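You operate a simulated robot arm through the tools that you are given. There is no shell and no other tool. Be economical: measure what you need, move in short steps, check, and stop when the job is done.

You run a simulated two-armed robot. Do the job below in one go: nothing can be reset, and whatever is moved stays where it is left.

## Task
Press the pink bundle flat, one hand on the green key, one on the blue key, and rack it again.
Fine: mains on only while the bundle sits in the bed; one stroke, till the display shows FLAT.

It is judged by the outcome, as a careful person would: the job done as asked, and still so three seconds after it is handed in. It fails if anything else is knocked over, pushed out of place, dropped, spilled or broken.

## Robot
Two 6-joint arms with two-finger parallel grippers on one trunk, on a base that drives. Base frame: it is fixed to the floor where the robot stands at the start and does not move with it; the origin is under the middle of the robot, x ahead of it, y to its left, z up. Readings come in cm, rad, newtons and seconds.
The left shoulder is at the start at [28, 18.5, 105.5], the right one opposite. With the tool pointing down near the work surface each hand reaches from about 56 to 94 cm from the robot's upright axis, wherever it stands, measured 20 degrees to its own side. Places, roughly: first slot of the press rack [80, 0, 80]; flat press [60, 0, 80]; flat press bed [70, 0, 80]; press mains key [50, 0, 90]. Payload 1.57 kg a hand.
The TCP of each hand is the grasp point between the finger pads, 3 cm short of the fingertips. In the tool frame z runs along the fingers and y along their closing line. Largest opening 8 cm; finger width 1.7, thickness 1.2; the body of the gripper, 4 by 8.2 cm, starts 8 cm behind the TCP.
Orientation is told as [roll, pitch, yaw] about the base's x, y, z axes, in that order, counted from this pose: with the fingers straight down and closing along the base's y, the tool's x points along the base's -x, its y along +y and its z along -z.

## Interface
- The arms move only by the tool jog_arm. It takes "left_deltas", "right_deltas" or both (then of equal length, played together; a hand with none holds still); each is a list of rows, each an object of numbers (a shift or turn left out is 0, a gripper value left out holds the last): "tx", "ty", "tz": the shift along the tool's x, y, z in cm; "rx", "ry", "rz": the turn, a rotation vector about the tool's x, y, z in rad; "claw": the opening, from 0 (shut) to 1 (fully open). In form: [{"tx": .., "ty": .., "tz": .., "rx": .., "ry": .., "rz": .., "claw": ..}, ...]. A call has 1 to 8 rows; each row is the pose to reach, as a shift and turn from the pose commanded when the call began, along the tool's axes at that moment. Rows are played at 5 a second. More than 5 cm and 0.15 rad between two rows, or a gripper value outside its range, and nothing of the call is played. A pose out of reach is approached as far as the arm can. The call stops where the force on the tool passes 40 N (or 10 N more than at its start, if that is more) or the arm is blocked; 0.2 s more then pass. Each finger travels about 15.3 cm/s and halts on what it meets, pressing with about 37 N; the grip force reading is that of the motor and also rises with nothing between the fingers. The clock runs only during rows and for 0.2 s after the last one: add rows that repeat a pose to give the fingers time. The reply holds the time, the measured pose of the TCP, the force on the tool along the base axes, the opening and the grip force, in the units named above and with some noise, with the torque about the TCP (base axes, N m) and any sound that the robot's microphone picked up.
- Cameras (640 x 400 px; columns grow to the right, rows downward): "scene" is now at [23.18, -0.92, 148.52]; the picture's right is [-0.15, -0.99, 0.00], its down [-0.81, 0.12, -0.58] and it looks along [0.57, -0.09, -0.81] (base axes); focal length 271 px, centre (320, 200). "left" rides on the left gripper at [7.2, 0.7, -12.2] in its tool frame; the picture's right is [-0.09, 1.00, 0.00], its down [-0.84, -0.08, -0.54] and it looks along [-0.54, -0.05, 0.84] (tool axes); focal length 238 px, centre (320, 200). "right" rides on the right gripper at [7.2, -0.7, -12.2] in its tool frame; the picture's right is [0.09, 1.00, 0.00], its down [-0.84, 0.08, -0.54] and it looks along [-0.54, 0.05, 0.84] (tool axes); focal length 238 px, centre (320, 200). There is no depth. A picture from a camera that has moved, and an enlarged one, comes with that camera's place and axes in the base frame and with its lens.
- grab_frame(camera): a new picture of that camera. It takes no simulated time.
- move_column(by): slides the trunk up (or, below 0, down) by that many cm; the arms and the scene camera ride with it, the base frame stays. It gives what a move gives, with no picture.
- steer(legs): drives the robot by 1 to 6 legs, each [ahead, turn to the left] in cm and rad, along the robot's own axes; the way and the turn of a leg run together, so that a leg with both is an arc; at most 150 cm and 3.142 rad a leg. The arms and the cameras ride along, it lands a little off, and it stops where it bumps. It gives what a move gives.
- turn_head(pan, tilt): turns the head with the scene camera to pan (to the left, within 1.501 rad either way) and tilt (down, from -0.506 to 1.204), counted from straight ahead of the robot. It gives what a move gives.
- enlarge(camera, box): a new picture of the part [left, top, right, bottom] of that camera's present view, enlarged. It takes no simulated time.
- job_done(): hands the job in; it is judged then, once.

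Work in short steps. Places have to be worked out from the pictures, the camera data and where the tool is seen: move nearer, look again, correct. Check each grasp and each placing, and mend what went wrong. You have 120 turns and 100 pictures in all, those below and enlarged ones among them. Open the grippers and draw the arms clear of the work before you hand the job in, unless the task says otherwise; then end with one line.

The tools are called after ">>>" by a JSON object that holds its "op" and its "data". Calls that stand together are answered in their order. jog_arm: Moves the arms, as the interface text tells. Its arguments: {"type":"object","properties":{"left_deltas":{"type":"array","items":{"type":"object","properties":{"tx":{"type":"number"},"ty":{"type":"number"},"tz":{"type":"number"},"rx":{"type":"number"},"ry":{"type":"number"},"rz":{"type":"number"},"claw":{"type":"number"}}}},"right_deltas":{"type":"array","items":{"type":"object","properties":{"tx":{"type":"number"},"ty":{"type":"number"},"tz":{"type":"number"},"rx":{"type":"number"},"ry":{"type":"number"},"rz":{"type":"number"},"claw":{"type":"number"}}}}},"required":[]} The other tools are called the same way: move_column (by) slides the trunk up or down; steer (legs) drives the base; turn_head (pan, tilt) turns the head that bears the scene camera; grab_frame (camera) takes a picture; enlarge (camera, box) takes an enlarged picture of a part of a camera's view; job_done () hands the job in.

At the start:

```text
clock: 0.0
left_eef_pos: [57.08, 21.27, 118.14]
left_tcp_rot: [-0.001, 0.001, 0.001]
left_force: [0.9, 0.3, 0.7]
left_ft_torque: [0.02, 0.02, 0.0]
left_width: 8.0
left_gripper_force: 0.1
right_eef_pos: [56.32, -23.21, 119.64]
right_tcp_rot: [0.0, 0.001, 0.001]
right_force: [0.6, -0.6, 0.6]
right_ft_torque: [0.04, -0.01, -0.01]
right_width: 7.97
right_gripper_force: 0.0
trunk travel left (down, up): [-75.0, 24.0]
robot x, y, heading: [-0.02, 0.36, -0.0]
head pan, tilt: [-0.148, 0.953]
```

scene: 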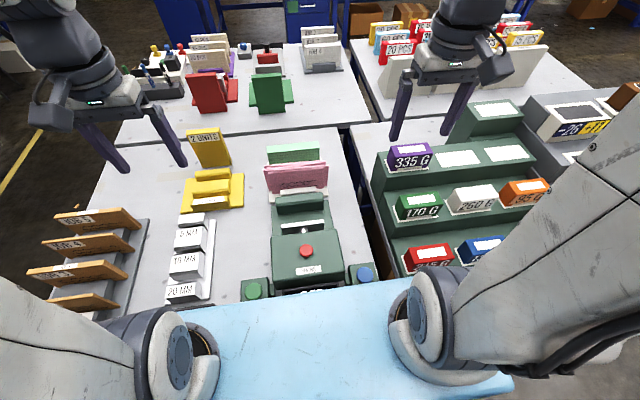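
right: 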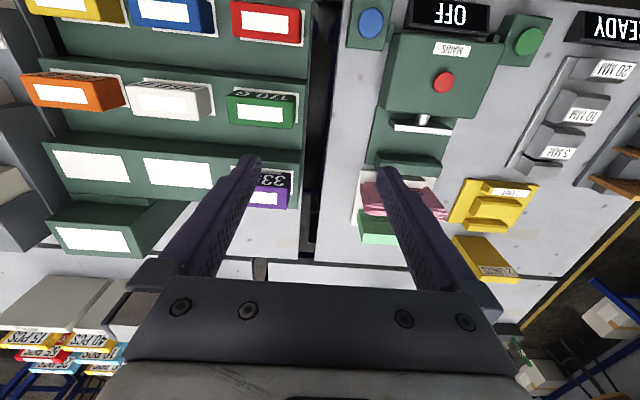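
left: 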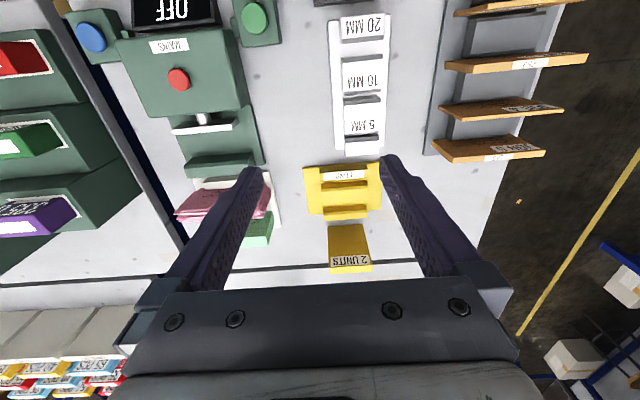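

The press with its OFF display, mains key and the pink bundle in the rack behind are visible. I enlarge for detail.

>>> {"op": "enlarge", "data": {"camera": "scene", "box": [230, 130, 390, 300]}}

>>> {"op": "enlarge", "data": {"camera": "right", "box": [330, 0, 570, 250]}}

>>> {"op": "enlarge", "data": {"camera": "left", "box": [60, 0, 300, 250]}}

```text
2.35 times, centred on (310, 215) of scene
camera zoom: at [23.18, -0.92, 148.52], right [-0.15, -0.99, 0.0], down [-0.81, 0.12, -0.58], along [0.57, -0.09, -0.81], focal length 637 px, centre (344, 165)
```

zoom: 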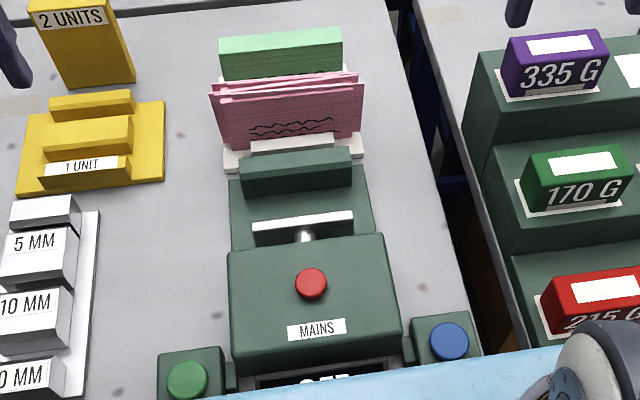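

```text
1.60 times, centred on (450, 125) of right
camera zoom: at [49.04, -23.8, 131.82], right [-0.09, 1.0, 0.0], down [0.84, 0.08, 0.54], along [0.54, 0.05, -0.84], focal length 381 px, centre (112, 320)
```

zoom: 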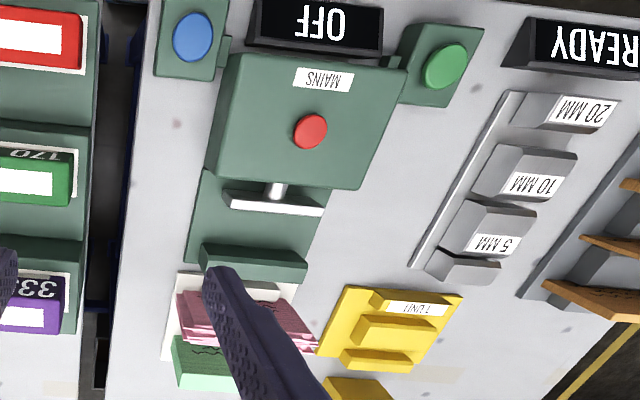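

```text
1.60 times, centred on (180, 125) of left
camera zoom: at [49.94, 22.09, 130.27], right [0.09, 1.0, 0.0], down [0.84, -0.08, 0.54], along [0.54, -0.05, -0.84], focal length 381 px, centre (544, 320)
```

zoom: 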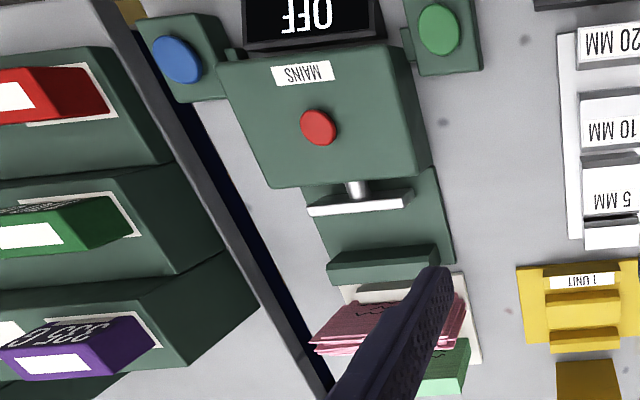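

The press pushes along +x against a back wall. The keys are at about x≈44, y≈+11 (green) and y≈-15 (blue), too close to reach well, so I back up about 9.5 cm.

>>> {"op": "steer", "data": {"legs": [[-9.5, 0]]}}

>>> {"op": "turn_head", "data": {"pan": 0.0, "tilt": 0.9}}

>>> {"op": "grab_frame", "data": {"camera": "scene"}}

>>> {"op": "grab_frame", "data": {"camera": "right"}}

```text
clock: 1.1
left_eef_pos: [47.41, 21.32, 118.04]
left_tcp_rot: [-0.001, -0.001, -0.001]
left_force: [0.4, -0.7, 0.3]
left_ft_torque: [0.02, 0.01, 0.05]
left_width: 7.98
left_gripper_force: 0.0
right_eef_pos: [46.67, -23.13, 119.7]
right_tcp_rot: [-0.001, -0.001, 0.0]
right_force: [-0.2, -0.3, -0.6]
right_ft_torque: [0.03, -0.03, -0.01]
right_width: 8.01
right_gripper_force: 0.1
trunk travel left (down, up): [-75.0, 24.0]
robot x, y, heading: [-9.68, -0.44, 0.006]
head pan, tilt: [-0.148, 0.953]
```

```text
clock: 1.8
left_eef_pos: [47.35, 21.26, 118.11]
left_tcp_rot: [-0.001, 0.001, -0.001]
left_force: [0.0, -0.9, -0.4]
left_ft_torque: [-0.04, -0.03, 0.0]
left_width: 8.01
left_gripper_force: 0.0
right_eef_pos: [46.67, -23.31, 119.8]
right_tcp_rot: [-0.001, -0.001, -0.003]
right_force: [-0.5, 0.1, 0.0]
right_ft_torque: [0.02, 0.02, 0.0]
right_width: 8.0
right_gripper_force: 0.0
trunk travel left (down, up): [-75.0, 24.0]
robot x, y, heading: [-9.49, 0.06, -0.0]
head pan, tilt: [0.0, 0.901]
```

```text
93 pictures are left
camera scene: at [13.89, 0.14, 148.9], right [0.0, -1.0, 0.0], down [-0.78, 0.0, -0.62], along [0.62, 0.0, -0.78], focal length 271 px, centre (320, 200)
```

scene: 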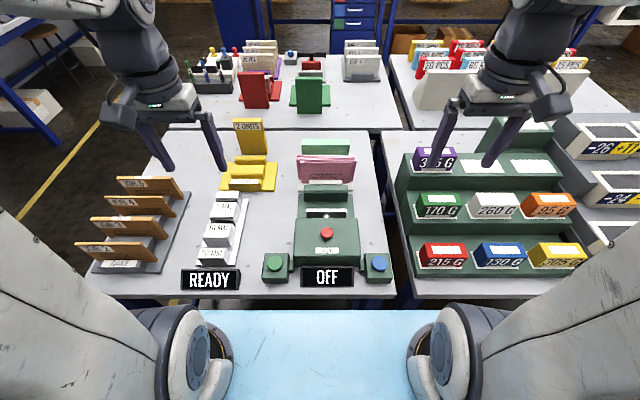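

```text
92 pictures are left
camera right: at [39.38, -23.82, 131.82], right [-0.09, 1.0, 0.0], down [0.84, 0.08, 0.54], along [0.54, 0.05, -0.84], focal length 238 px, centre (320, 200)
```

right: 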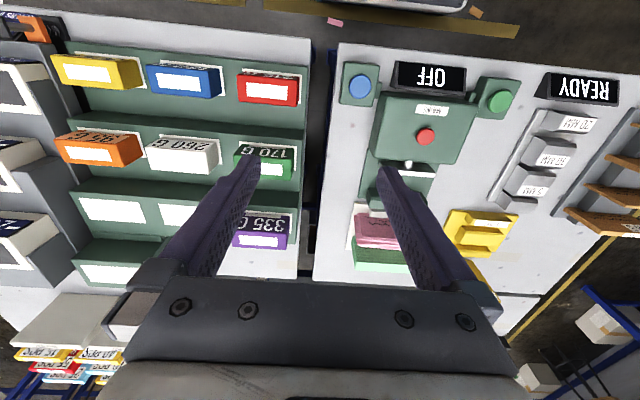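

Using the right hand for the bundle: I turn it so that its fingers close along x, while moving it toward the bundle at height.

>>> {"op": "jog_arm", "data": {"right_deltas": [{"tx": -2, "ty": 0.5, "rz": -0.14}, {"tx": -4, "ty": 1, "rz": -0.28}, {"tx": -6, "ty": 1.5, "rz": -0.42}, {"tx": -8, "ty": 2, "rz": -0.56}, {"tx": -10, "ty": 2.5, "rz": -0.7}, {"tx": -12, "ty": 3, "rz": -0.84}, {"tx": -14, "ty": 3.5, "rz": -0.98}, {"tx": -16, "ty": 4, "rz": -1.12}]}}

```text
clock: 3.6
left_eef_pos: [47.49, 21.39, 118.15]
left_tcp_rot: [-0.001, 0.002, 0.001]
left_force: [0.2, -0.1, 0.6]
left_ft_torque: [-0.02, -0.02, 0.0]
left_width: 8.02
left_gripper_force: 0.0
right_eef_pos: [62.63, -19.02, 119.71]
right_tcp_rot: [0.0, 0.0, 1.123]
right_force: [-0.1, 0.1, -0.4]
right_ft_torque: [0.01, -0.04, -0.01]
right_width: 7.98
right_gripper_force: 0.0
trunk travel left (down, up): [-75.0, 24.0]
robot x, y, heading: [-9.28, -0.06, -0.001]
head pan, tilt: [0.0, 0.901]
```

>>> {"op": "jog_arm", "data": {"right_deltas": [{"tx": -2.5, "ty": -2.4, "rz": -0.12}, {"tx": -5, "ty": -4.8, "rz": -0.24}, {"tx": -7.5, "ty": -7.2, "rz": -0.36}, {"tx": -10.1, "ty": -9.55, "rz": -0.447}]}}

>>> {"op": "grab_frame", "data": {"camera": "right"}}

>>> {"op": "grab_frame", "data": {"camera": "scene"}}

```text
clock: 4.6
left_eef_pos: [47.39, 21.26, 118.16]
left_tcp_rot: [0.0, -0.001, 0.0]
left_force: [-0.2, -0.2, 0.1]
left_ft_torque: [0.0, -0.04, -0.01]
left_width: 8.01
left_gripper_force: 0.1
right_eef_pos: [74.53, -14.14, 119.19]
right_tcp_rot: [0.002, 0.001, 1.57]
right_force: [-0.1, -0.1, 0.4]
right_ft_torque: [-0.03, -0.06, 0.0]
right_width: 8.01
right_gripper_force: 0.1
right hand out of reach, approached as far as the arm can: row 4
trunk travel left (down, up): [-75.0, 24.0]
robot x, y, heading: [-9.86, -0.36, 0.005]
head pan, tilt: [0.0, 0.901]
```

```text
91 pictures are left
camera right: at [75.14, -21.36, 131.36], right [-1.0, -0.09, 0.0], down [-0.07, 0.84, 0.54], along [-0.05, 0.54, -0.84], focal length 238 px, centre (320, 200)
```

right: 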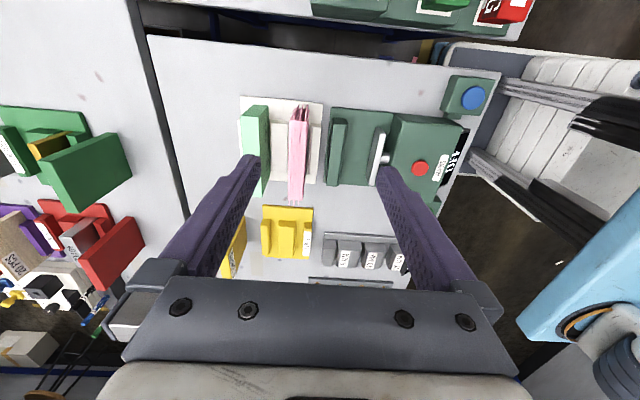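

```text
90 pictures are left
camera scene: at [13.8, 0.13, 148.92], right [0.0, -1.0, 0.0], down [-0.78, 0.0, -0.62], along [0.62, 0.0, -0.78], focal length 271 px, centre (320, 200)
```

scene: 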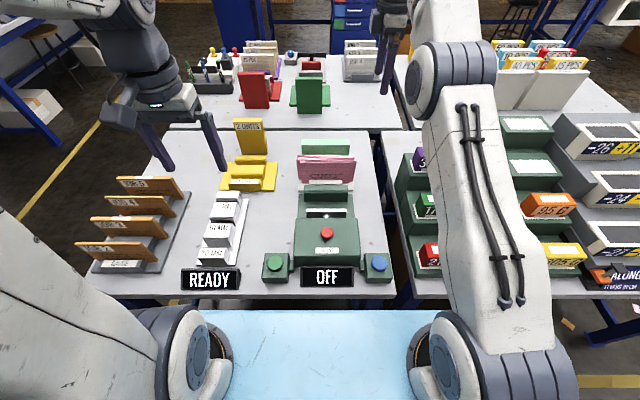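

>>> {"op": "enlarge", "data": {"camera": "right", "box": [220, 60, 500, 235]}}

```text
2.29 times, centred on (360, 148) of right
camera zoom: at [75.14, -21.36, 131.36], right [-1.0, -0.09, 0.0], down [-0.07, 0.84, 0.54], along [-0.05, 0.54, -0.84], focal length 545 px, centre (229, 320)
```

zoom: 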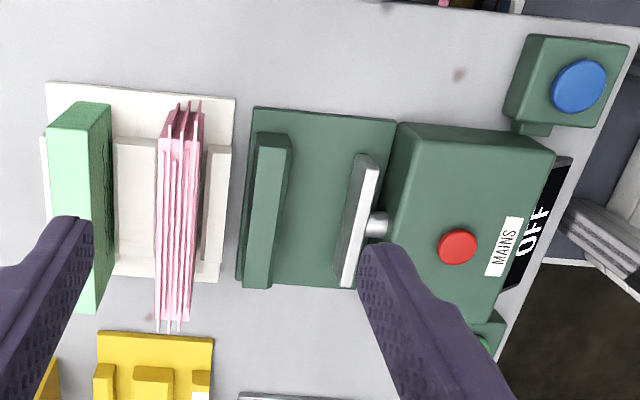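

The slot and bed geometry are clear from here; the heights are still uncertain. I lower the hand for a closer, more oblique view.

>>> {"op": "jog_arm", "data": {"right_deltas": [{"tz": 4, "tx": 1}, {"tz": 8, "tx": 2}, {"tz": 12, "tx": 3}, {"tz": 16, "tx": 4}]}}

>>> {"op": "grab_frame", "data": {"camera": "right"}}

```text
clock: 5.6
left_eef_pos: [47.42, 21.27, 118.17]
left_tcp_rot: [0.0, 0.0, 0.001]
left_force: [0.4, -0.5, -1.0]
left_ft_torque: [-0.01, 0.03, 0.01]
left_width: 8.0
left_gripper_force: 0.1
right_eef_pos: [74.59, -18.73, 103.01]
right_tcp_rot: [0.001, 0.001, 1.567]
right_force: [0.1, 0.0, -0.1]
right_ft_torque: [0.03, 0.0, -0.01]
right_width: 7.98
right_gripper_force: 0.0
trunk travel left (down, up): [-75.0, 24.0]
robot x, y, heading: [-9.82, 0.08, 0.001]
head pan, tilt: [0.0, 0.901]
```

```text
88 pictures are left
camera right: at [75.16, -25.89, 115.18], right [-1.0, -0.09, 0.0], down [-0.07, 0.84, 0.54], along [-0.05, 0.54, -0.84], focal length 238 px, centre (320, 200)
```

right: 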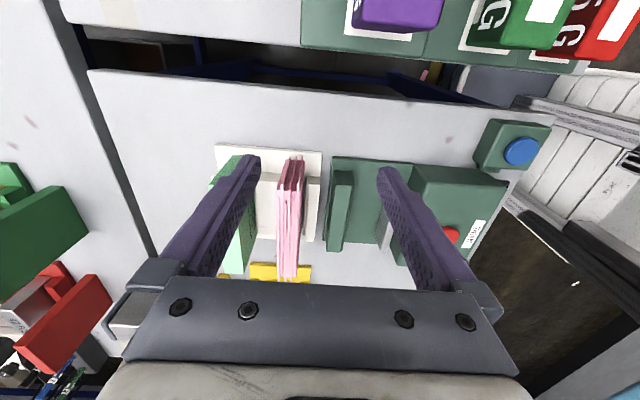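

>>> {"op": "enlarge", "data": {"camera": "right", "box": [200, 130, 420, 290]}}

>>> {"op": "enlarge", "data": {"camera": "scene", "box": [250, 120, 400, 290]}}

>>> {"op": "enlarge", "data": {"camera": "left", "box": [60, 60, 300, 290]}}

```text
2.50 times, centred on (310, 210) of right
camera zoom: at [75.16, -25.89, 115.18], right [-1.0, -0.09, 0.0], down [-0.07, 0.84, 0.54], along [-0.05, 0.54, -0.84], focal length 596 px, centre (345, 175)
```

zoom: 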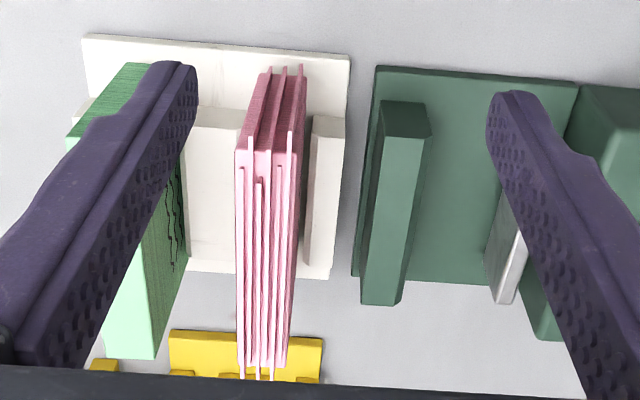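

```text
2.35 times, centred on (325, 205) of scene
camera zoom: at [13.89, 0.15, 148.9], right [0.0, -1.0, 0.0], down [-0.78, 0.0, -0.62], along [0.62, 0.0, -0.78], focal length 637 px, centre (308, 188)
```

zoom: 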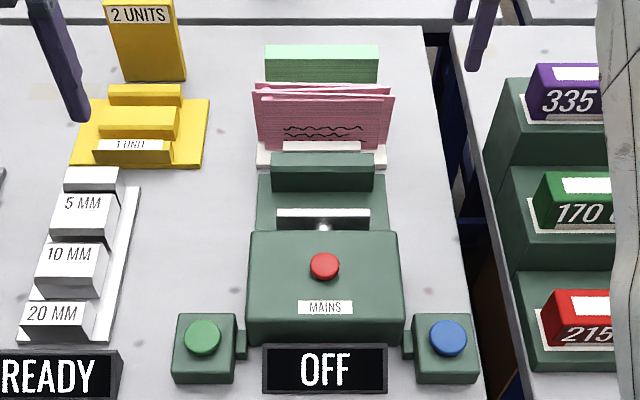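

```text
1.74 times, centred on (180, 175) of left
camera zoom: at [40.28, 22.09, 130.28], right [0.09, 1.0, 0.0], down [0.84, -0.08, 0.54], along [0.54, -0.05, -0.84], focal length 414 px, centre (564, 244)
```

zoom: 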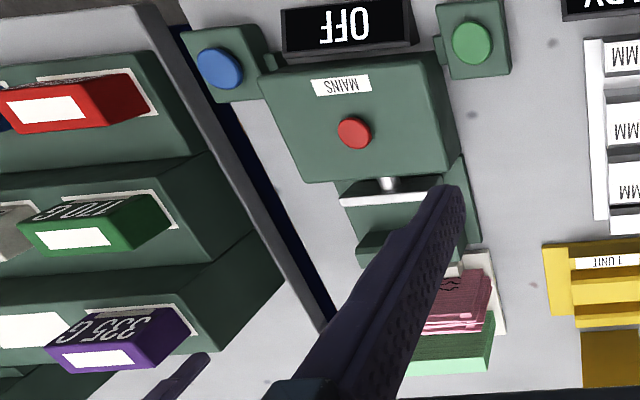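

Estimates: the bundle's top is z≈90, x 76.2–79, y centre ≈-2.4. Rack blocks top out at z≈82.7 and the press wall at ≈84.8 with its face at x≈68.7. The platen is at x≈62. I move above the bundle.

>>> {"op": "jog_arm", "data": {"right_deltas": [{"tx": -4, "ty": -0.8}, {"tx": -8, "ty": -1.5}, {"tx": -12, "ty": -2.3}, {"tx": -16.3, "ty": -3.0}]}}

>>> {"op": "grab_frame", "data": {"camera": "right"}}

>>> {"op": "enlarge", "data": {"camera": "scene", "box": [250, 60, 430, 220]}}

```text
clock: 6.6
left_eef_pos: [47.41, 21.33, 118.03]
left_tcp_rot: [0.0, 0.0, 0.0]
left_force: [-0.2, -0.4, -0.4]
left_ft_torque: [-0.01, -0.01, 0.0]
left_width: 7.99
left_gripper_force: 0.1
right_eef_pos: [77.65, -2.41, 103.28]
right_tcp_rot: [0.003, 0.0, 1.566]
right_force: [-0.1, -0.4, -0.1]
right_ft_torque: [0.01, 0.0, 0.02]
right_width: 8.01
right_gripper_force: 0.0
trunk travel left (down, up): [-75.0, 24.0]
robot x, y, heading: [-9.73, -0.14, 0.003]
head pan, tilt: [0.0, 0.901]
```

```text
84 pictures are left
camera right: at [78.24, -9.55, 115.44], right [-1.0, -0.09, 0.0], down [-0.07, 0.84, 0.54], along [-0.05, 0.54, -0.84], focal length 238 px, centre (320, 200)
```

right: 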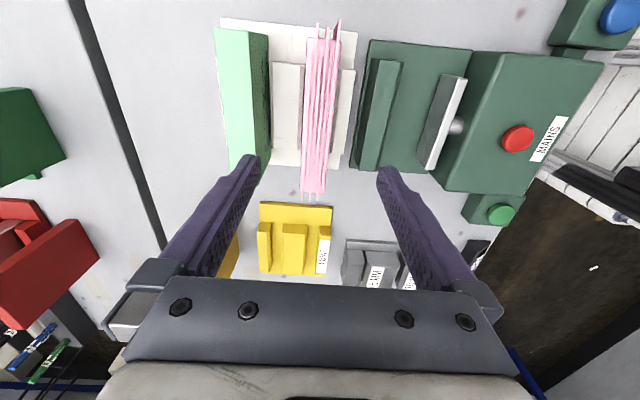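

```text
2.50 times, centred on (340, 140) of scene
camera zoom: at [13.89, 0.12, 148.9], right [0.0, -1.0, 0.0], down [-0.78, 0.0, -0.62], along [0.62, 0.0, -0.78], focal length 677 px, centre (270, 350)
```

zoom: 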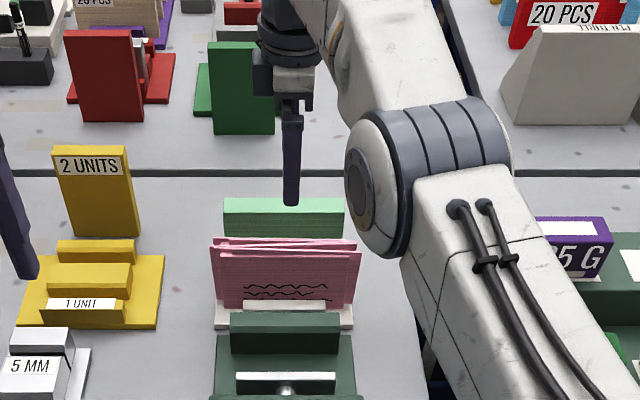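

TCP is above the bundle's centre (77.65, -2.4). I descend straight down to a TCP height of 89.

>>> {"op": "jog_arm", "data": {"right_deltas": [{"tz": 4}, {"tz": 8}, {"tz": 11}]}}

>>> {"op": "grab_frame", "data": {"camera": "right"}}

>>> {"op": "enlarge", "data": {"camera": "scene", "box": [250, 60, 430, 220]}}

```text
clock: 7.4
left_eef_pos: [47.47, 21.37, 118.22]
left_tcp_rot: [0.0, 0.0, -0.001]
left_force: [0.4, 0.4, 0.2]
left_ft_torque: [-0.01, 0.0, -0.01]
left_width: 8.01
left_gripper_force: 0.0
right_eef_pos: [77.95, -2.02, 91.98]
right_tcp_rot: [0.001, -0.001, 1.567]
right_force: [0.0, 0.6, 0.1]
right_ft_torque: [0.01, -0.01, -0.03]
right_width: 8.01
right_gripper_force: 0.1
trunk travel left (down, up): [-75.0, 24.0]
robot x, y, heading: [-9.63, -0.28, 0.002]
head pan, tilt: [0.0, 0.901]
```

```text
82 pictures are left
camera right: at [78.58, -9.36, 104.16], right [-1.0, -0.09, 0.0], down [-0.07, 0.84, 0.54], along [-0.05, 0.54, -0.84], focal length 238 px, centre (320, 200)
```

right: 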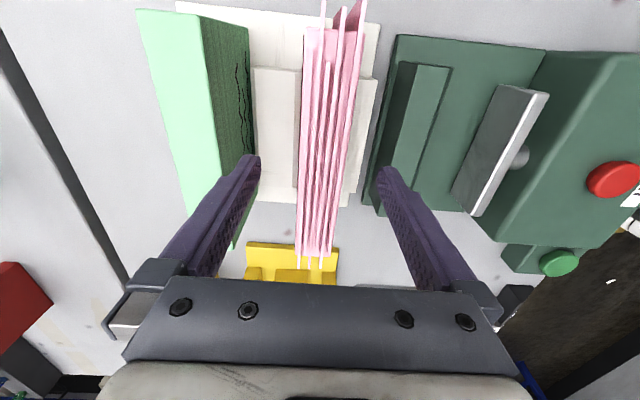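

```text
2.50 times, centred on (340, 140) of scene
camera zoom: at [13.91, 0.15, 148.9], right [0.0, -1.0, 0.0], down [-0.78, 0.0, -0.62], along [0.62, 0.0, -0.78], focal length 677 px, centre (270, 350)
```

zoom: 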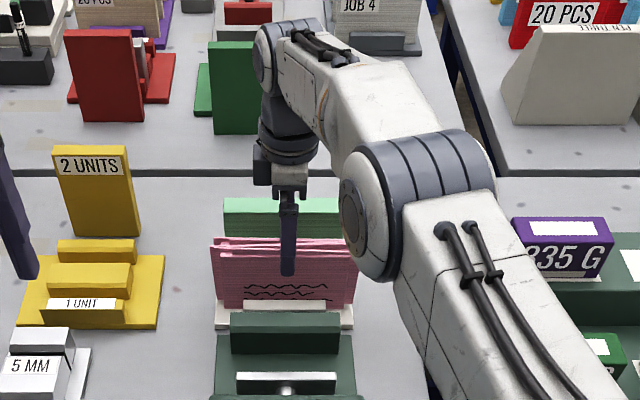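

Fingers straddle the bundle evenly. I lower 3.2 cm and close.

>>> {"op": "jog_arm", "data": {"right_deltas": [{"tz": 2, "ty": 0.2, "tx": 0.3}, {"tz": 3.2, "ty": 0.2, "tx": 0.3}, {"tz": 3.2, "ty": 0.2, "tx": 0.3, "claw": 0.5}, {"tz": 3.2, "ty": 0.2, "tx": 0.3, "claw": 0.0}, {"tz": 3.2, "ty": 0.2, "tx": 0.3, "claw": 0.0}, {"tz": 3.2, "ty": 0.2, "tx": 0.3, "claw": 0.0}]}}

>>> {"op": "grab_frame", "data": {"camera": "right"}}

```text
clock: 8.8
left_eef_pos: [47.45, 21.31, 118.06]
left_tcp_rot: [0.002, 0.001, -0.001]
left_force: [-1.4, -1.1, -0.6]
left_ft_torque: [-0.01, -0.03, 0.05]
left_width: 8.01
left_gripper_force: 0.1
right_eef_pos: [77.91, -2.43, 89.1]
right_tcp_rot: [0.001, -0.001, 1.567]
right_force: [-0.1, -1.0, 0.0]
right_ft_torque: [-0.02, -0.08, 0.01]
right_width: 3.13
right_gripper_force: 37.4
trunk travel left (down, up): [-75.0, 24.0]
robot x, y, heading: [-9.59, 0.07, 0.001]
head pan, tilt: [0.0, 0.901]
```

```text
80 pictures are left
camera right: at [78.45, -9.61, 101.17], right [-1.0, -0.09, 0.0], down [-0.07, 0.84, 0.54], along [-0.05, 0.54, -0.84], focal length 238 px, centre (320, 200)
```

right: 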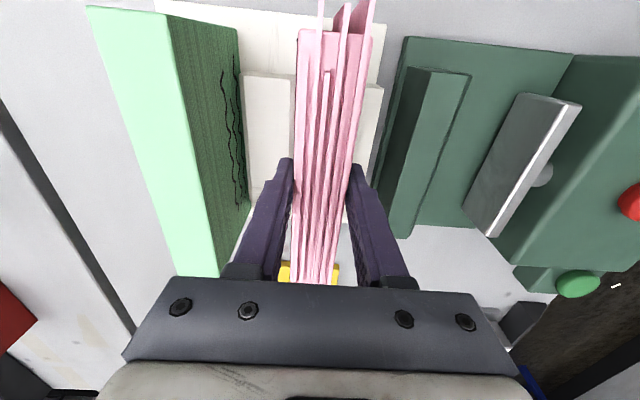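

Held at width 3.13 cm. I lift it in steps by 9 cm.

>>> {"op": "jog_arm", "data": {"right_deltas": [{"tz": -1.5}, {"tz": -3}, {"tz": -5}, {"tz": -7}, {"tz": -9}]}}

>>> {"op": "enlarge", "data": {"camera": "scene", "box": [250, 60, 430, 290]}}

>>> {"op": "grab_frame", "data": {"camera": "right"}}

```text
clock: 10.0
left_eef_pos: [47.41, 21.32, 118.05]
left_tcp_rot: [0.0, 0.0, 0.0]
left_force: [-0.3, -0.8, 0.8]
left_ft_torque: [-0.02, 0.0, -0.02]
left_width: 8.01
left_gripper_force: 0.1
right_eef_pos: [77.58, -2.3, 98.03]
right_tcp_rot: [0.001, 0.0, 1.569]
right_force: [-0.1, -0.2, -1.8]
right_ft_torque: [-0.04, 0.04, -0.01]
right_width: 3.14
right_gripper_force: 36.9
trunk travel left (down, up): [-75.0, 24.0]
robot x, y, heading: [-9.73, 0.04, -0.001]
head pan, tilt: [0.0, 0.901]
```

```text
1.74 times, centred on (340, 175) of scene
camera zoom: at [13.91, 0.15, 148.89], right [0.0, -1.0, 0.0], down [-0.78, 0.0, -0.62], along [0.62, 0.0, -0.78], focal length 471 px, centre (285, 244)
```

zoom: 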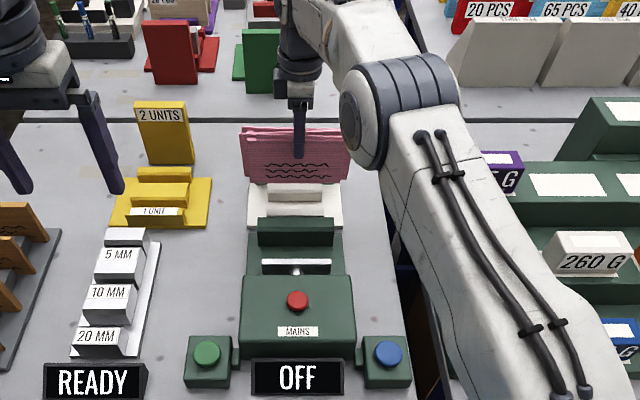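

```text
78 pictures are left
camera right: at [78.14, -9.5, 110.14], right [-1.0, -0.09, 0.0], down [-0.07, 0.84, 0.54], along [-0.05, 0.54, -0.84], focal length 238 px, centre (320, 200)
```

right: 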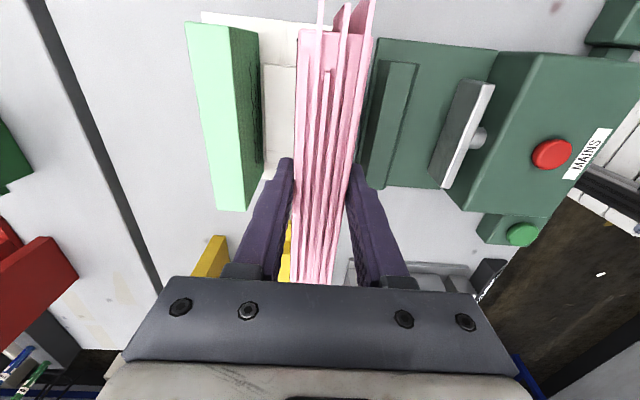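

The bundle is lifted cleanly. The wall face is at x≈68.8 and the platen face at ≈62.1, so I move the bundle to x≈66.4 over the bed.

>>> {"op": "jog_arm", "data": {"right_deltas": [{"ty": 3}, {"ty": 6}, {"ty": 9}, {"ty": 11.2}, {"ty": 11.2}]}}

>>> {"op": "grab_frame", "data": {"camera": "right"}}

>>> {"op": "enlarge", "data": {"camera": "scene", "box": [250, 60, 430, 290]}}

>>> {"op": "grab_frame", "data": {"camera": "left"}}

```text
clock: 11.2
left_eef_pos: [47.35, 21.29, 118.15]
left_tcp_rot: [0.0, 0.0, 0.002]
left_force: [0.6, -0.9, 0.0]
left_ft_torque: [0.0, -0.02, 0.02]
left_width: 8.01
left_gripper_force: 0.1
right_eef_pos: [66.63, -2.15, 98.21]
right_tcp_rot: [0.0, 0.001, 1.566]
right_force: [-0.3, -0.3, -1.7]
right_ft_torque: [0.03, -0.02, -0.03]
right_width: 3.12
right_gripper_force: 37.3
trunk travel left (down, up): [-75.0, 24.0]
robot x, y, heading: [-9.55, -0.03, 0.002]
head pan, tilt: [0.0, 0.901]
```

```text
77 pictures are left
camera right: at [67.19, -9.37, 110.27], right [-1.0, -0.09, 0.0], down [-0.07, 0.84, 0.54], along [-0.05, 0.54, -0.84], focal length 238 px, centre (320, 200)
```

right: 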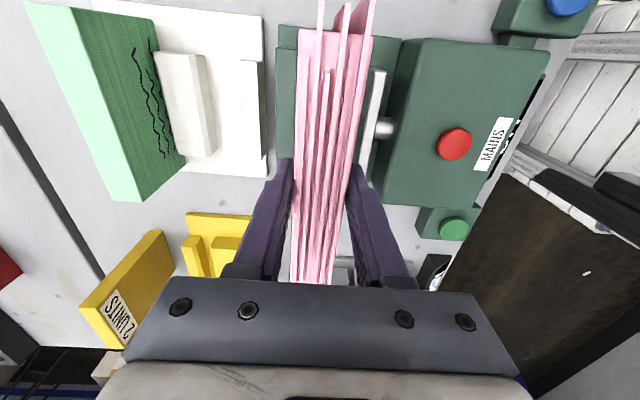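

```text
1.74 times, centred on (340, 175) of scene
camera zoom: at [13.89, 0.15, 148.9], right [0.0, -1.0, 0.0], down [-0.78, 0.0, -0.62], along [0.62, 0.0, -0.78], focal length 471 px, centre (285, 244)
```

zoom: 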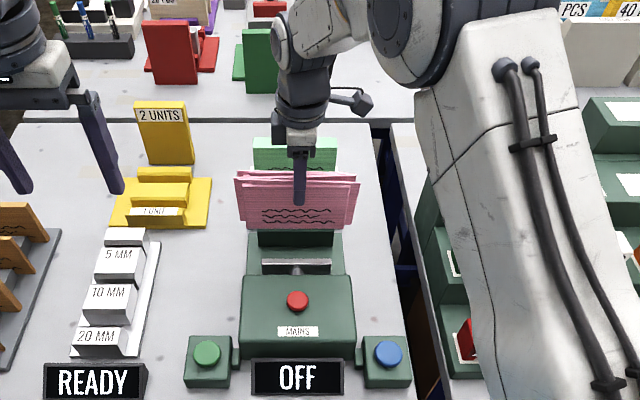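

```text
75 pictures are left
camera left: at [40.29, 22.08, 130.27], right [0.09, 1.0, 0.0], down [0.84, -0.08, 0.54], along [0.54, -0.05, -0.84], focal length 238 px, centre (320, 200)
```

left: 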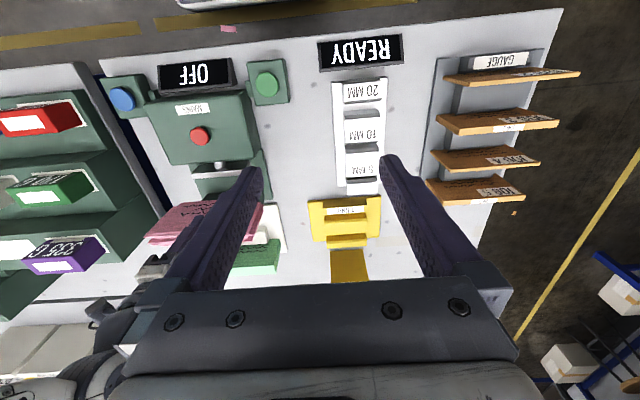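

Aligned over the bed. I lower 5 cm (bundle bottom still ~ at wall top level) and look again.

>>> {"op": "jog_arm", "data": {"right_deltas": [{"tz": 2, "ty": 0.2, "tx": 0.2}, {"tz": 4, "ty": 0.2, "tx": 0.2}, {"tz": 4, "ty": 0.2, "tx": 0.2}]}}

>>> {"op": "grab_frame", "data": {"camera": "right"}}

>>> {"op": "enlarge", "data": {"camera": "scene", "box": [270, 120, 390, 250]}}

```text
clock: 12.0
left_eef_pos: [47.37, 21.26, 118.16]
left_tcp_rot: [0.0, 0.0, 0.001]
left_force: [0.4, -0.2, 0.3]
left_ft_torque: [-0.01, 0.02, -0.02]
left_width: 8.0
left_gripper_force: 0.1
right_eef_pos: [66.39, -2.46, 94.26]
right_tcp_rot: [-0.001, -0.002, 1.567]
right_force: [0.6, 0.3, -2.9]
right_ft_torque: [-0.03, 0.03, 0.0]
right_width: 3.14
right_gripper_force: 37.1
trunk travel left (down, up): [-75.0, 24.0]
robot x, y, heading: [-9.75, -0.07, -0.001]
head pan, tilt: [0.0, 0.901]
```

```text
74 pictures are left
camera right: at [66.94, -9.67, 106.32], right [-1.0, -0.09, 0.0], down [-0.07, 0.84, 0.54], along [-0.05, 0.54, -0.84], focal length 238 px, centre (320, 200)
```

right: 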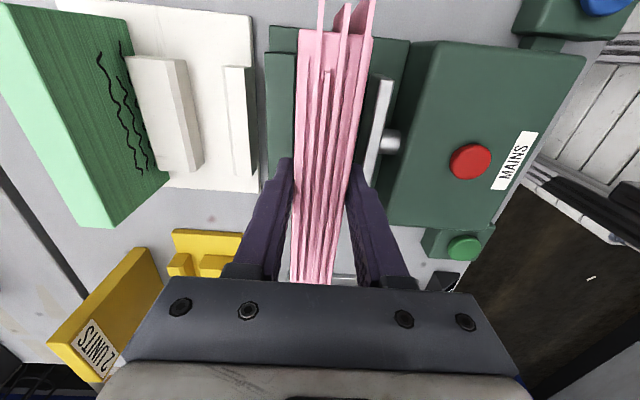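

```text
3.08 times, centred on (330, 185) of scene
camera zoom: at [13.92, 0.15, 148.89], right [0.0, -1.0, 0.0], down [-0.78, 0.0, -0.62], along [0.62, 0.0, -0.78], focal length 833 px, centre (289, 246)
```

zoom: 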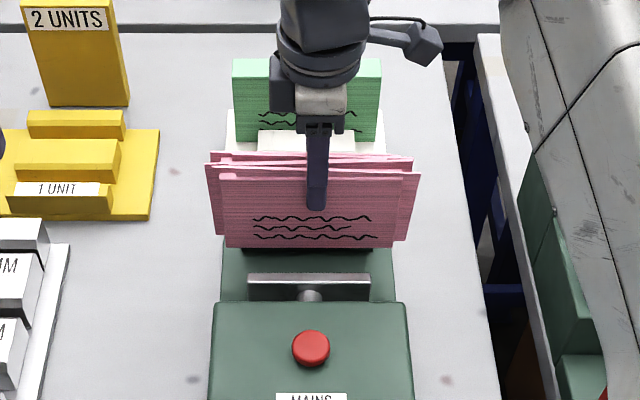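

Clearances look right: bundle rear face ≈0.8 cm ahead of the wall, front ≈2.5 cm from the platen. I lower on slowly.

>>> {"op": "jog_arm", "data": {"right_deltas": [{"tz": 1.5}, {"tz": 3}, {"tz": 4}, {"tz": 4.4}]}}

>>> {"op": "enlarge", "data": {"camera": "scene", "box": [270, 120, 390, 250]}}

```text
clock: 13.0
left_eef_pos: [47.5, 21.32, 118.08]
left_tcp_rot: [0.002, 0.001, 0.0]
left_force: [0.0, -0.5, 1.2]
left_ft_torque: [-0.01, 0.0, -0.03]
left_width: 7.99
left_gripper_force: 0.0
right_eef_pos: [66.32, -2.45, 89.66]
right_tcp_rot: [0.001, -0.001, 1.568]
right_force: [0.2, -0.6, -2.6]
right_ft_torque: [-0.02, 0.01, 0.03]
right_width: 3.13
right_gripper_force: 37.2
trunk travel left (down, up): [-75.0, 24.0]
robot x, y, heading: [-9.72, -0.19, -0.001]
head pan, tilt: [0.0, 0.901]
```

```text
3.08 times, centred on (330, 185) of scene
camera zoom: at [13.91, 0.15, 148.9], right [0.0, -1.0, 0.0], down [-0.78, 0.0, -0.62], along [0.62, 0.0, -0.78], focal length 833 px, centre (289, 246)
```

zoom: 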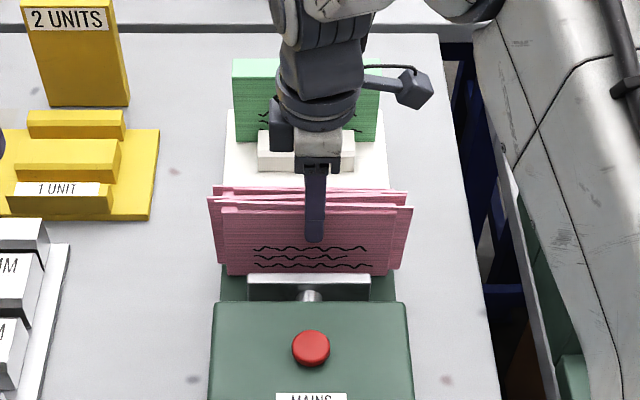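

>>> {"op": "jog_arm", "data": {"right_deltas": [{"tz": 0.25}, {"tz": 0.5}]}}

```text
clock: 13.6
left_eef_pos: [47.47, 21.34, 118.1]
left_tcp_rot: [-0.001, -0.001, 0.002]
left_force: [-0.1, 0.4, 0.4]
left_ft_torque: [0.0, -0.01, 0.0]
left_width: 8.02
left_gripper_force: 0.1
right_eef_pos: [66.24, -2.37, 89.16]
right_tcp_rot: [0.0, 0.0, 1.569]
right_force: [0.6, -0.1, -1.3]
right_ft_torque: [0.02, 0.02, 0.02]
right_width: 3.13
right_gripper_force: 36.9
trunk travel left (down, up): [-75.0, 24.0]
robot x, y, heading: [-9.72, 0.17, 0.002]
head pan, tilt: [0.0, 0.901]
```

>>> {"op": "jog_arm", "data": {"right_deltas": [{"tz": 0.2}, {"tz": 0.4}]}}

```text
clock: 14.2
left_eef_pos: [47.28, 21.37, 118.2]
left_tcp_rot: [0.002, -0.001, 0.0]
left_force: [-0.4, 0.0, -0.6]
left_ft_torque: [0.04, 0.01, -0.02]
left_width: 8.0
left_gripper_force: 0.1
right_eef_pos: [66.29, -2.55, 89.08]
right_tcp_rot: [-0.001, 0.001, 1.566]
right_force: [-6.1, 2.6, 17.9]
right_ft_torque: [-0.2, 0.54, -0.04]
right_width: 3.13
right_gripper_force: 36.4
trunk travel left (down, up): [-75.0, 24.0]
robot x, y, heading: [-9.73, 0.22, 0.001]
head pan, tilt: [0.0, 0.901]
```

Contact with the bed floor at z≈89.1. I relax upward 0.25 cm, then open gently to ~5 cm.

>>> {"op": "jog_arm", "data": {"right_deltas": [{"tz": -0.25}, {"tz": -0.25, "claw": 0.45}, {"tz": -0.25, "claw": 0.6}, {"tz": -0.25, "claw": 0.6}]}}

>>> {"op": "grab_frame", "data": {"camera": "right"}}

>>> {"op": "enlarge", "data": {"camera": "scene", "box": [270, 120, 390, 250]}}

```text
clock: 15.2
left_eef_pos: [47.6, 21.32, 118.18]
left_tcp_rot: [-0.001, -0.002, -0.001]
left_force: [0.4, -0.6, 0.1]
left_ft_torque: [0.0, 0.02, -0.01]
left_width: 7.99
left_gripper_force: 0.1
right_eef_pos: [66.28, -2.52, 88.97]
right_tcp_rot: [0.001, -0.001, 1.567]
right_force: [0.1, 0.1, -0.3]
right_ft_torque: [-0.01, 0.02, 0.0]
right_width: 4.78
right_gripper_force: 0.1
trunk travel left (down, up): [-75.0, 24.0]
robot x, y, heading: [-9.48, 0.0, 0.003]
head pan, tilt: [0.0, 0.901]
```

```text
71 pictures are left
camera right: at [66.86, -9.7, 101.21], right [-1.0, -0.09, 0.0], down [-0.07, 0.84, 0.54], along [-0.05, 0.54, -0.84], focal length 238 px, centre (320, 200)
```

right: 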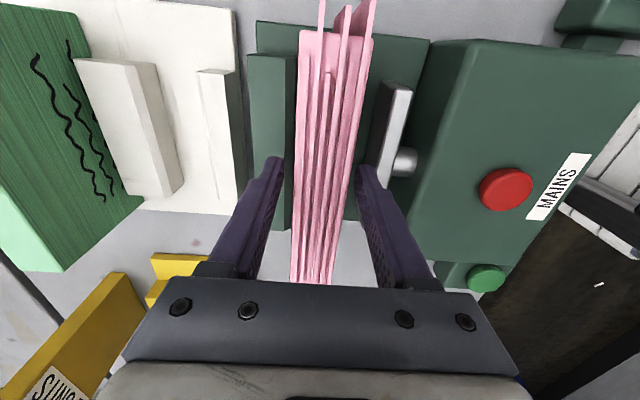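

```text
3.08 times, centred on (330, 185) of scene
camera zoom: at [13.9, 0.15, 148.9], right [0.0, -1.0, 0.0], down [-0.78, 0.0, -0.62], along [0.62, 0.0, -0.78], focal length 833 px, centre (289, 246)
```

zoom: 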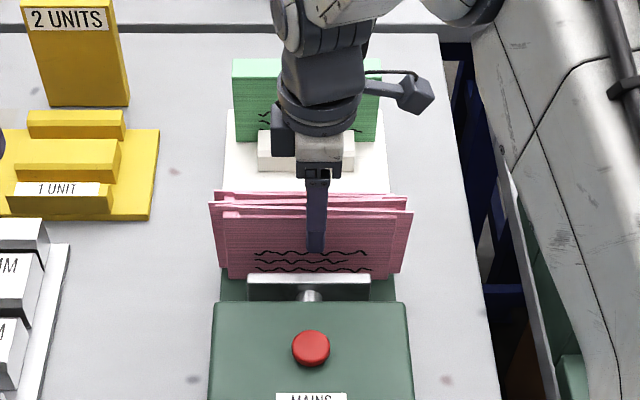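

Bundle stands free in the bed. I raise the hand, close the fingers, and go above the mains key, estimated at (52.6, -2.1, 86.2).

>>> {"op": "jog_arm", "data": {"right_deltas": [{"tz": -3}, {"tz": -7}, {"tz": -9}]}}

>>> {"op": "jog_arm", "data": {"right_deltas": [{"ty": 4, "claw": 0}, {"ty": 8, "claw": 0}, {"ty": 12}, {"ty": 13.7, "tx": -0.3}, {"ty": 13.7, "tx": -0.3}]}}

>>> {"op": "grab_frame", "data": {"camera": "right"}}

>>> {"op": "enlarge", "data": {"camera": "scene", "box": [230, 120, 410, 300]}}

```text
clock: 16.0
left_eef_pos: [47.42, 21.38, 118.28]
left_tcp_rot: [0.0, 0.0, 0.002]
left_force: [0.7, 0.2, -0.2]
left_ft_torque: [-0.02, 0.02, 0.0]
left_width: 7.99
left_gripper_force: 0.1
right_eef_pos: [66.13, -2.39, 98.17]
right_tcp_rot: [0.002, -0.001, 1.567]
right_force: [0.2, -0.2, 0.0]
right_ft_torque: [0.03, -0.04, -0.01]
right_width: 4.83
right_gripper_force: 0.0
trunk travel left (down, up): [-75.0, 24.0]
robot x, y, heading: [-9.68, 0.03, 0.004]
head pan, tilt: [0.0, 0.901]
```

```text
clock: 17.2
left_eef_pos: [47.36, 21.3, 118.11]
left_tcp_rot: [0.001, -0.001, 0.001]
left_force: [0.1, -0.3, -0.5]
left_ft_torque: [0.0, 0.01, 0.0]
left_width: 8.0
left_gripper_force: 0.1
right_eef_pos: [52.44, -2.14, 98.25]
right_tcp_rot: [0.0, 0.001, 1.566]
right_force: [0.4, -0.4, -0.4]
right_ft_torque: [0.0, -0.01, 0.01]
right_width: 0.0
right_gripper_force: 21.0
trunk travel left (down, up): [-75.0, 24.0]
robot x, y, heading: [-9.84, -0.23, 0.005]
head pan, tilt: [0.0, 0.901]
```

```text
69 pictures are left
camera right: at [52.99, -9.31, 110.37], right [-1.0, -0.09, 0.0], down [-0.07, 0.84, 0.54], along [-0.05, 0.54, -0.84], focal length 238 px, centre (320, 200)
```

right: 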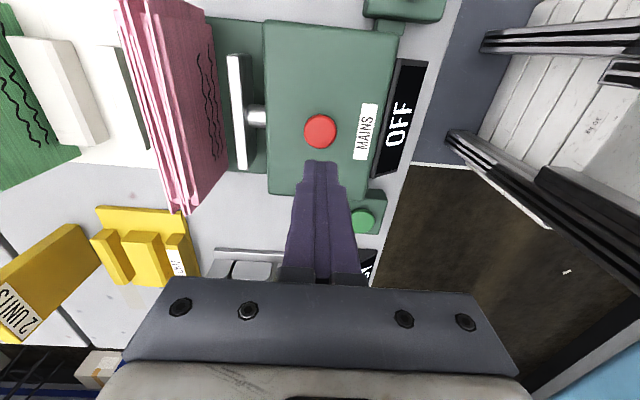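

```text
2.22 times, centred on (320, 210) of scene
camera zoom: at [13.89, 0.15, 148.9], right [0.0, -1.0, 0.0], down [-0.78, 0.0, -0.62], along [0.62, 0.0, -0.78], focal length 602 px, centre (320, 178)
```

zoom: 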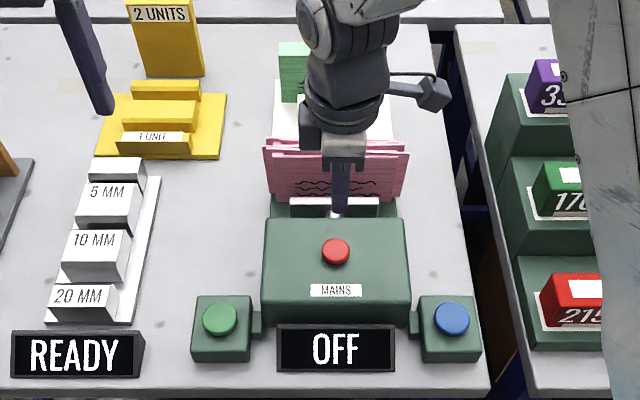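

The key is right under the fingertips. I lower to just above it.

>>> {"op": "jog_arm", "data": {"right_deltas": [{"tz": 4}, {"tz": 7}, {"tz": 8}]}}

>>> {"op": "grab_frame", "data": {"camera": "right"}}

>>> {"op": "enlarge", "data": {"camera": "scene", "box": [270, 160, 390, 290]}}

```text
clock: 18.0
left_eef_pos: [47.37, 21.36, 118.06]
left_tcp_rot: [0.0, -0.002, 0.002]
left_force: [0.7, -0.2, 0.4]
left_ft_torque: [0.03, 0.02, 0.0]
left_width: 8.0
left_gripper_force: 0.1
right_eef_pos: [52.62, -2.15, 90.14]
right_tcp_rot: [0.0, 0.0, 1.567]
right_force: [0.5, -0.4, -0.7]
right_ft_torque: [0.01, 0.02, 0.02]
right_width: 0.0
right_gripper_force: 21.2
trunk travel left (down, up): [-75.0, 24.0]
robot x, y, heading: [-9.97, 0.02, 0.002]
head pan, tilt: [0.0, 0.901]
```

```text
67 pictures are left
camera right: at [53.24, -9.31, 102.15], right [-1.0, -0.09, 0.0], down [-0.07, 0.84, 0.54], along [-0.05, 0.54, -0.84], focal length 238 px, centre (320, 200)
```

right: 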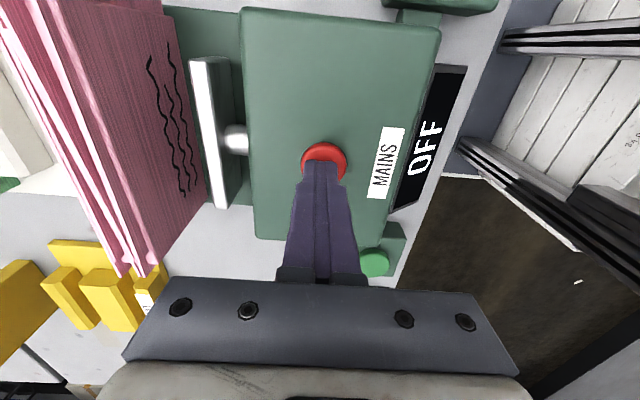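

```text
3.08 times, centred on (330, 225) of scene
camera zoom: at [13.91, 0.15, 148.9], right [0.0, -1.0, 0.0], down [-0.78, 0.0, -0.62], along [0.62, 0.0, -0.78], focal length 833 px, centre (289, 123)
```

zoom: 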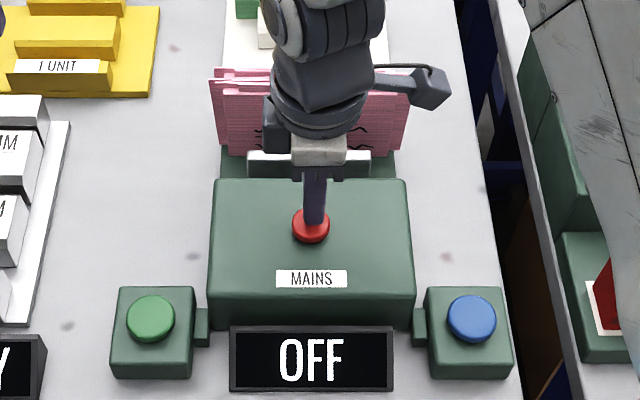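

Fingertip is right on the key. I press in small steps.

>>> {"op": "jog_arm", "data": {"right_deltas": [{"tz": 0.4}, {"tz": 0.8}, {"tz": 1.1}]}}

>>> {"op": "enlarge", "data": {"camera": "scene", "box": [270, 160, 390, 290]}}

```text
clock: 18.8
left_eef_pos: [47.43, 21.39, 118.13]
left_tcp_rot: [0.0, 0.001, 0.002]
left_force: [0.3, 0.4, -0.1]
left_ft_torque: [-0.02, 0.01, 0.05]
left_width: 8.01
left_gripper_force: 0.1
right_eef_pos: [52.66, -2.11, 88.91]
right_tcp_rot: [0.0, 0.0, 1.567]
right_force: [1.3, -1.4, 2.2]
right_ft_torque: [-0.01, 0.01, -0.01]
right_width: 0.0
right_gripper_force: 21.4
trunk travel left (down, up): [-75.0, 24.0]
robot x, y, heading: [-9.26, -0.24, 0.0]
head pan, tilt: [0.0, 0.901]
heard: click
```

```text
3.08 times, centred on (330, 225) of scene
camera zoom: at [13.89, 0.14, 148.91], right [0.0, -1.0, 0.0], down [-0.78, 0.0, -0.62], along [0.62, 0.0, -0.78], focal length 833 px, centre (289, 123)
```

zoom: 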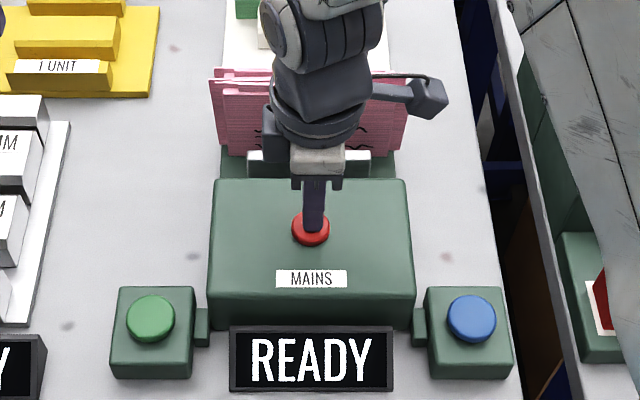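

READY: mains is on. I lift off the key, then move both hands above their keys (green ≈(45.2, 11.5), blue ≈(45.2, -15.6), tops ≈82.7).

>>> {"op": "jog_arm", "data": {"right_deltas": [{"tz": -2}, {"tz": -5}, {"tz": -8}, {"tz": -8}], "left_deltas": [{"tx": 0.5, "ty": -2.5, "tz": 2, "claw": 0}, {"tx": 1, "ty": -5, "tz": 4, "claw": 0}, {"tx": 1.5, "ty": -7.5, "tz": 7, "claw": 0}, {"tx": 2.2, "ty": -9.8, "tz": 10, "claw": 0}]}}

>>> {"op": "jog_arm", "data": {"right_deltas": [{"tx": 3.4, "ty": 1.9}, {"tx": 6.8, "ty": 3.8}, {"tx": 10.2, "ty": 5.7}, {"tx": 13.5, "ty": 7.4}, {"tx": 13.5, "ty": 7.4}], "left_deltas": [{"tz": 3}, {"tz": 6}, {"tz": 9}, {"tz": 12}, {"tz": 12}]}}

>>> {"op": "grab_frame", "data": {"camera": "scene"}}

>>> {"op": "grab_frame", "data": {"camera": "right"}}

>>> {"op": "grab_frame", "data": {"camera": "left"}}

```text
clock: 19.8
left_eef_pos: [45.15, 11.67, 107.65]
left_tcp_rot: [0.0, -0.001, -0.002]
left_force: [0.4, 0.1, 0.8]
left_ft_torque: [0.01, -0.03, 0.02]
left_width: 0.02
left_gripper_force: 21.5
right_eef_pos: [52.59, -2.06, 96.97]
right_tcp_rot: [0.001, 0.0, 1.567]
right_force: [-0.5, -0.2, 0.0]
right_ft_torque: [-0.01, 0.01, 0.02]
right_width: 0.0
right_gripper_force: 21.2
trunk travel left (down, up): [-75.0, 24.0]
robot x, y, heading: [-9.49, -0.01, 0.0]
head pan, tilt: [0.0, 0.901]
```

```text
clock: 21.0
left_eef_pos: [45.29, 11.43, 96.12]
left_tcp_rot: [0.0, 0.0, 0.0]
left_force: [0.0, -0.2, -0.5]
left_ft_torque: [0.03, 0.01, -0.01]
left_width: 0.0
left_gripper_force: 22.0
right_eef_pos: [45.38, -15.55, 97.12]
right_tcp_rot: [0.001, 0.0, 1.567]
right_force: [0.3, -0.3, -0.4]
right_ft_torque: [0.06, 0.0, -0.01]
right_width: 0.01
right_gripper_force: 21.2
trunk travel left (down, up): [-75.0, 24.0]
robot x, y, heading: [-9.77, 0.13, -0.0]
head pan, tilt: [0.0, 0.901]
```

```text
64 pictures are left
camera scene: at [13.91, 0.13, 148.9], right [0.0, -1.0, 0.0], down [-0.78, 0.0, -0.62], along [0.62, 0.0, -0.78], focal length 271 px, centre (320, 200)
```

scene: 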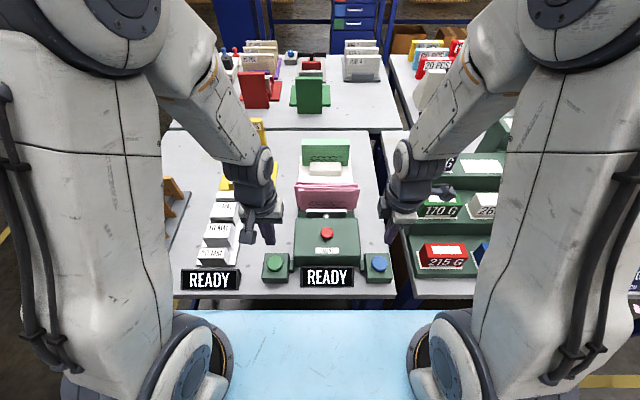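

```text
63 pictures are left
camera right: at [45.95, -22.75, 109.2], right [-1.0, -0.09, 0.0], down [-0.07, 0.84, 0.54], along [-0.05, 0.54, -0.84], focal length 238 px, centre (320, 200)
```

right: 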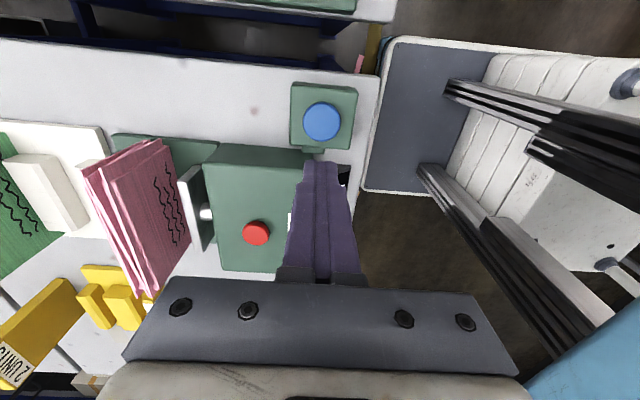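

```text
62 pictures are left
camera left: at [38.18, 12.15, 108.27], right [0.09, 1.0, 0.0], down [0.84, -0.08, 0.54], along [0.54, -0.05, -0.84], focal length 238 px, centre (320, 200)
```

left: 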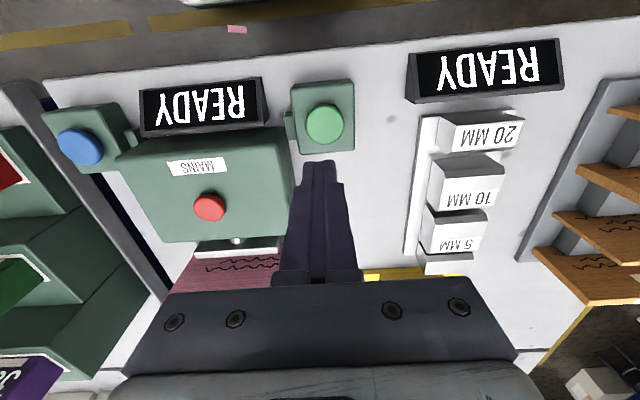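

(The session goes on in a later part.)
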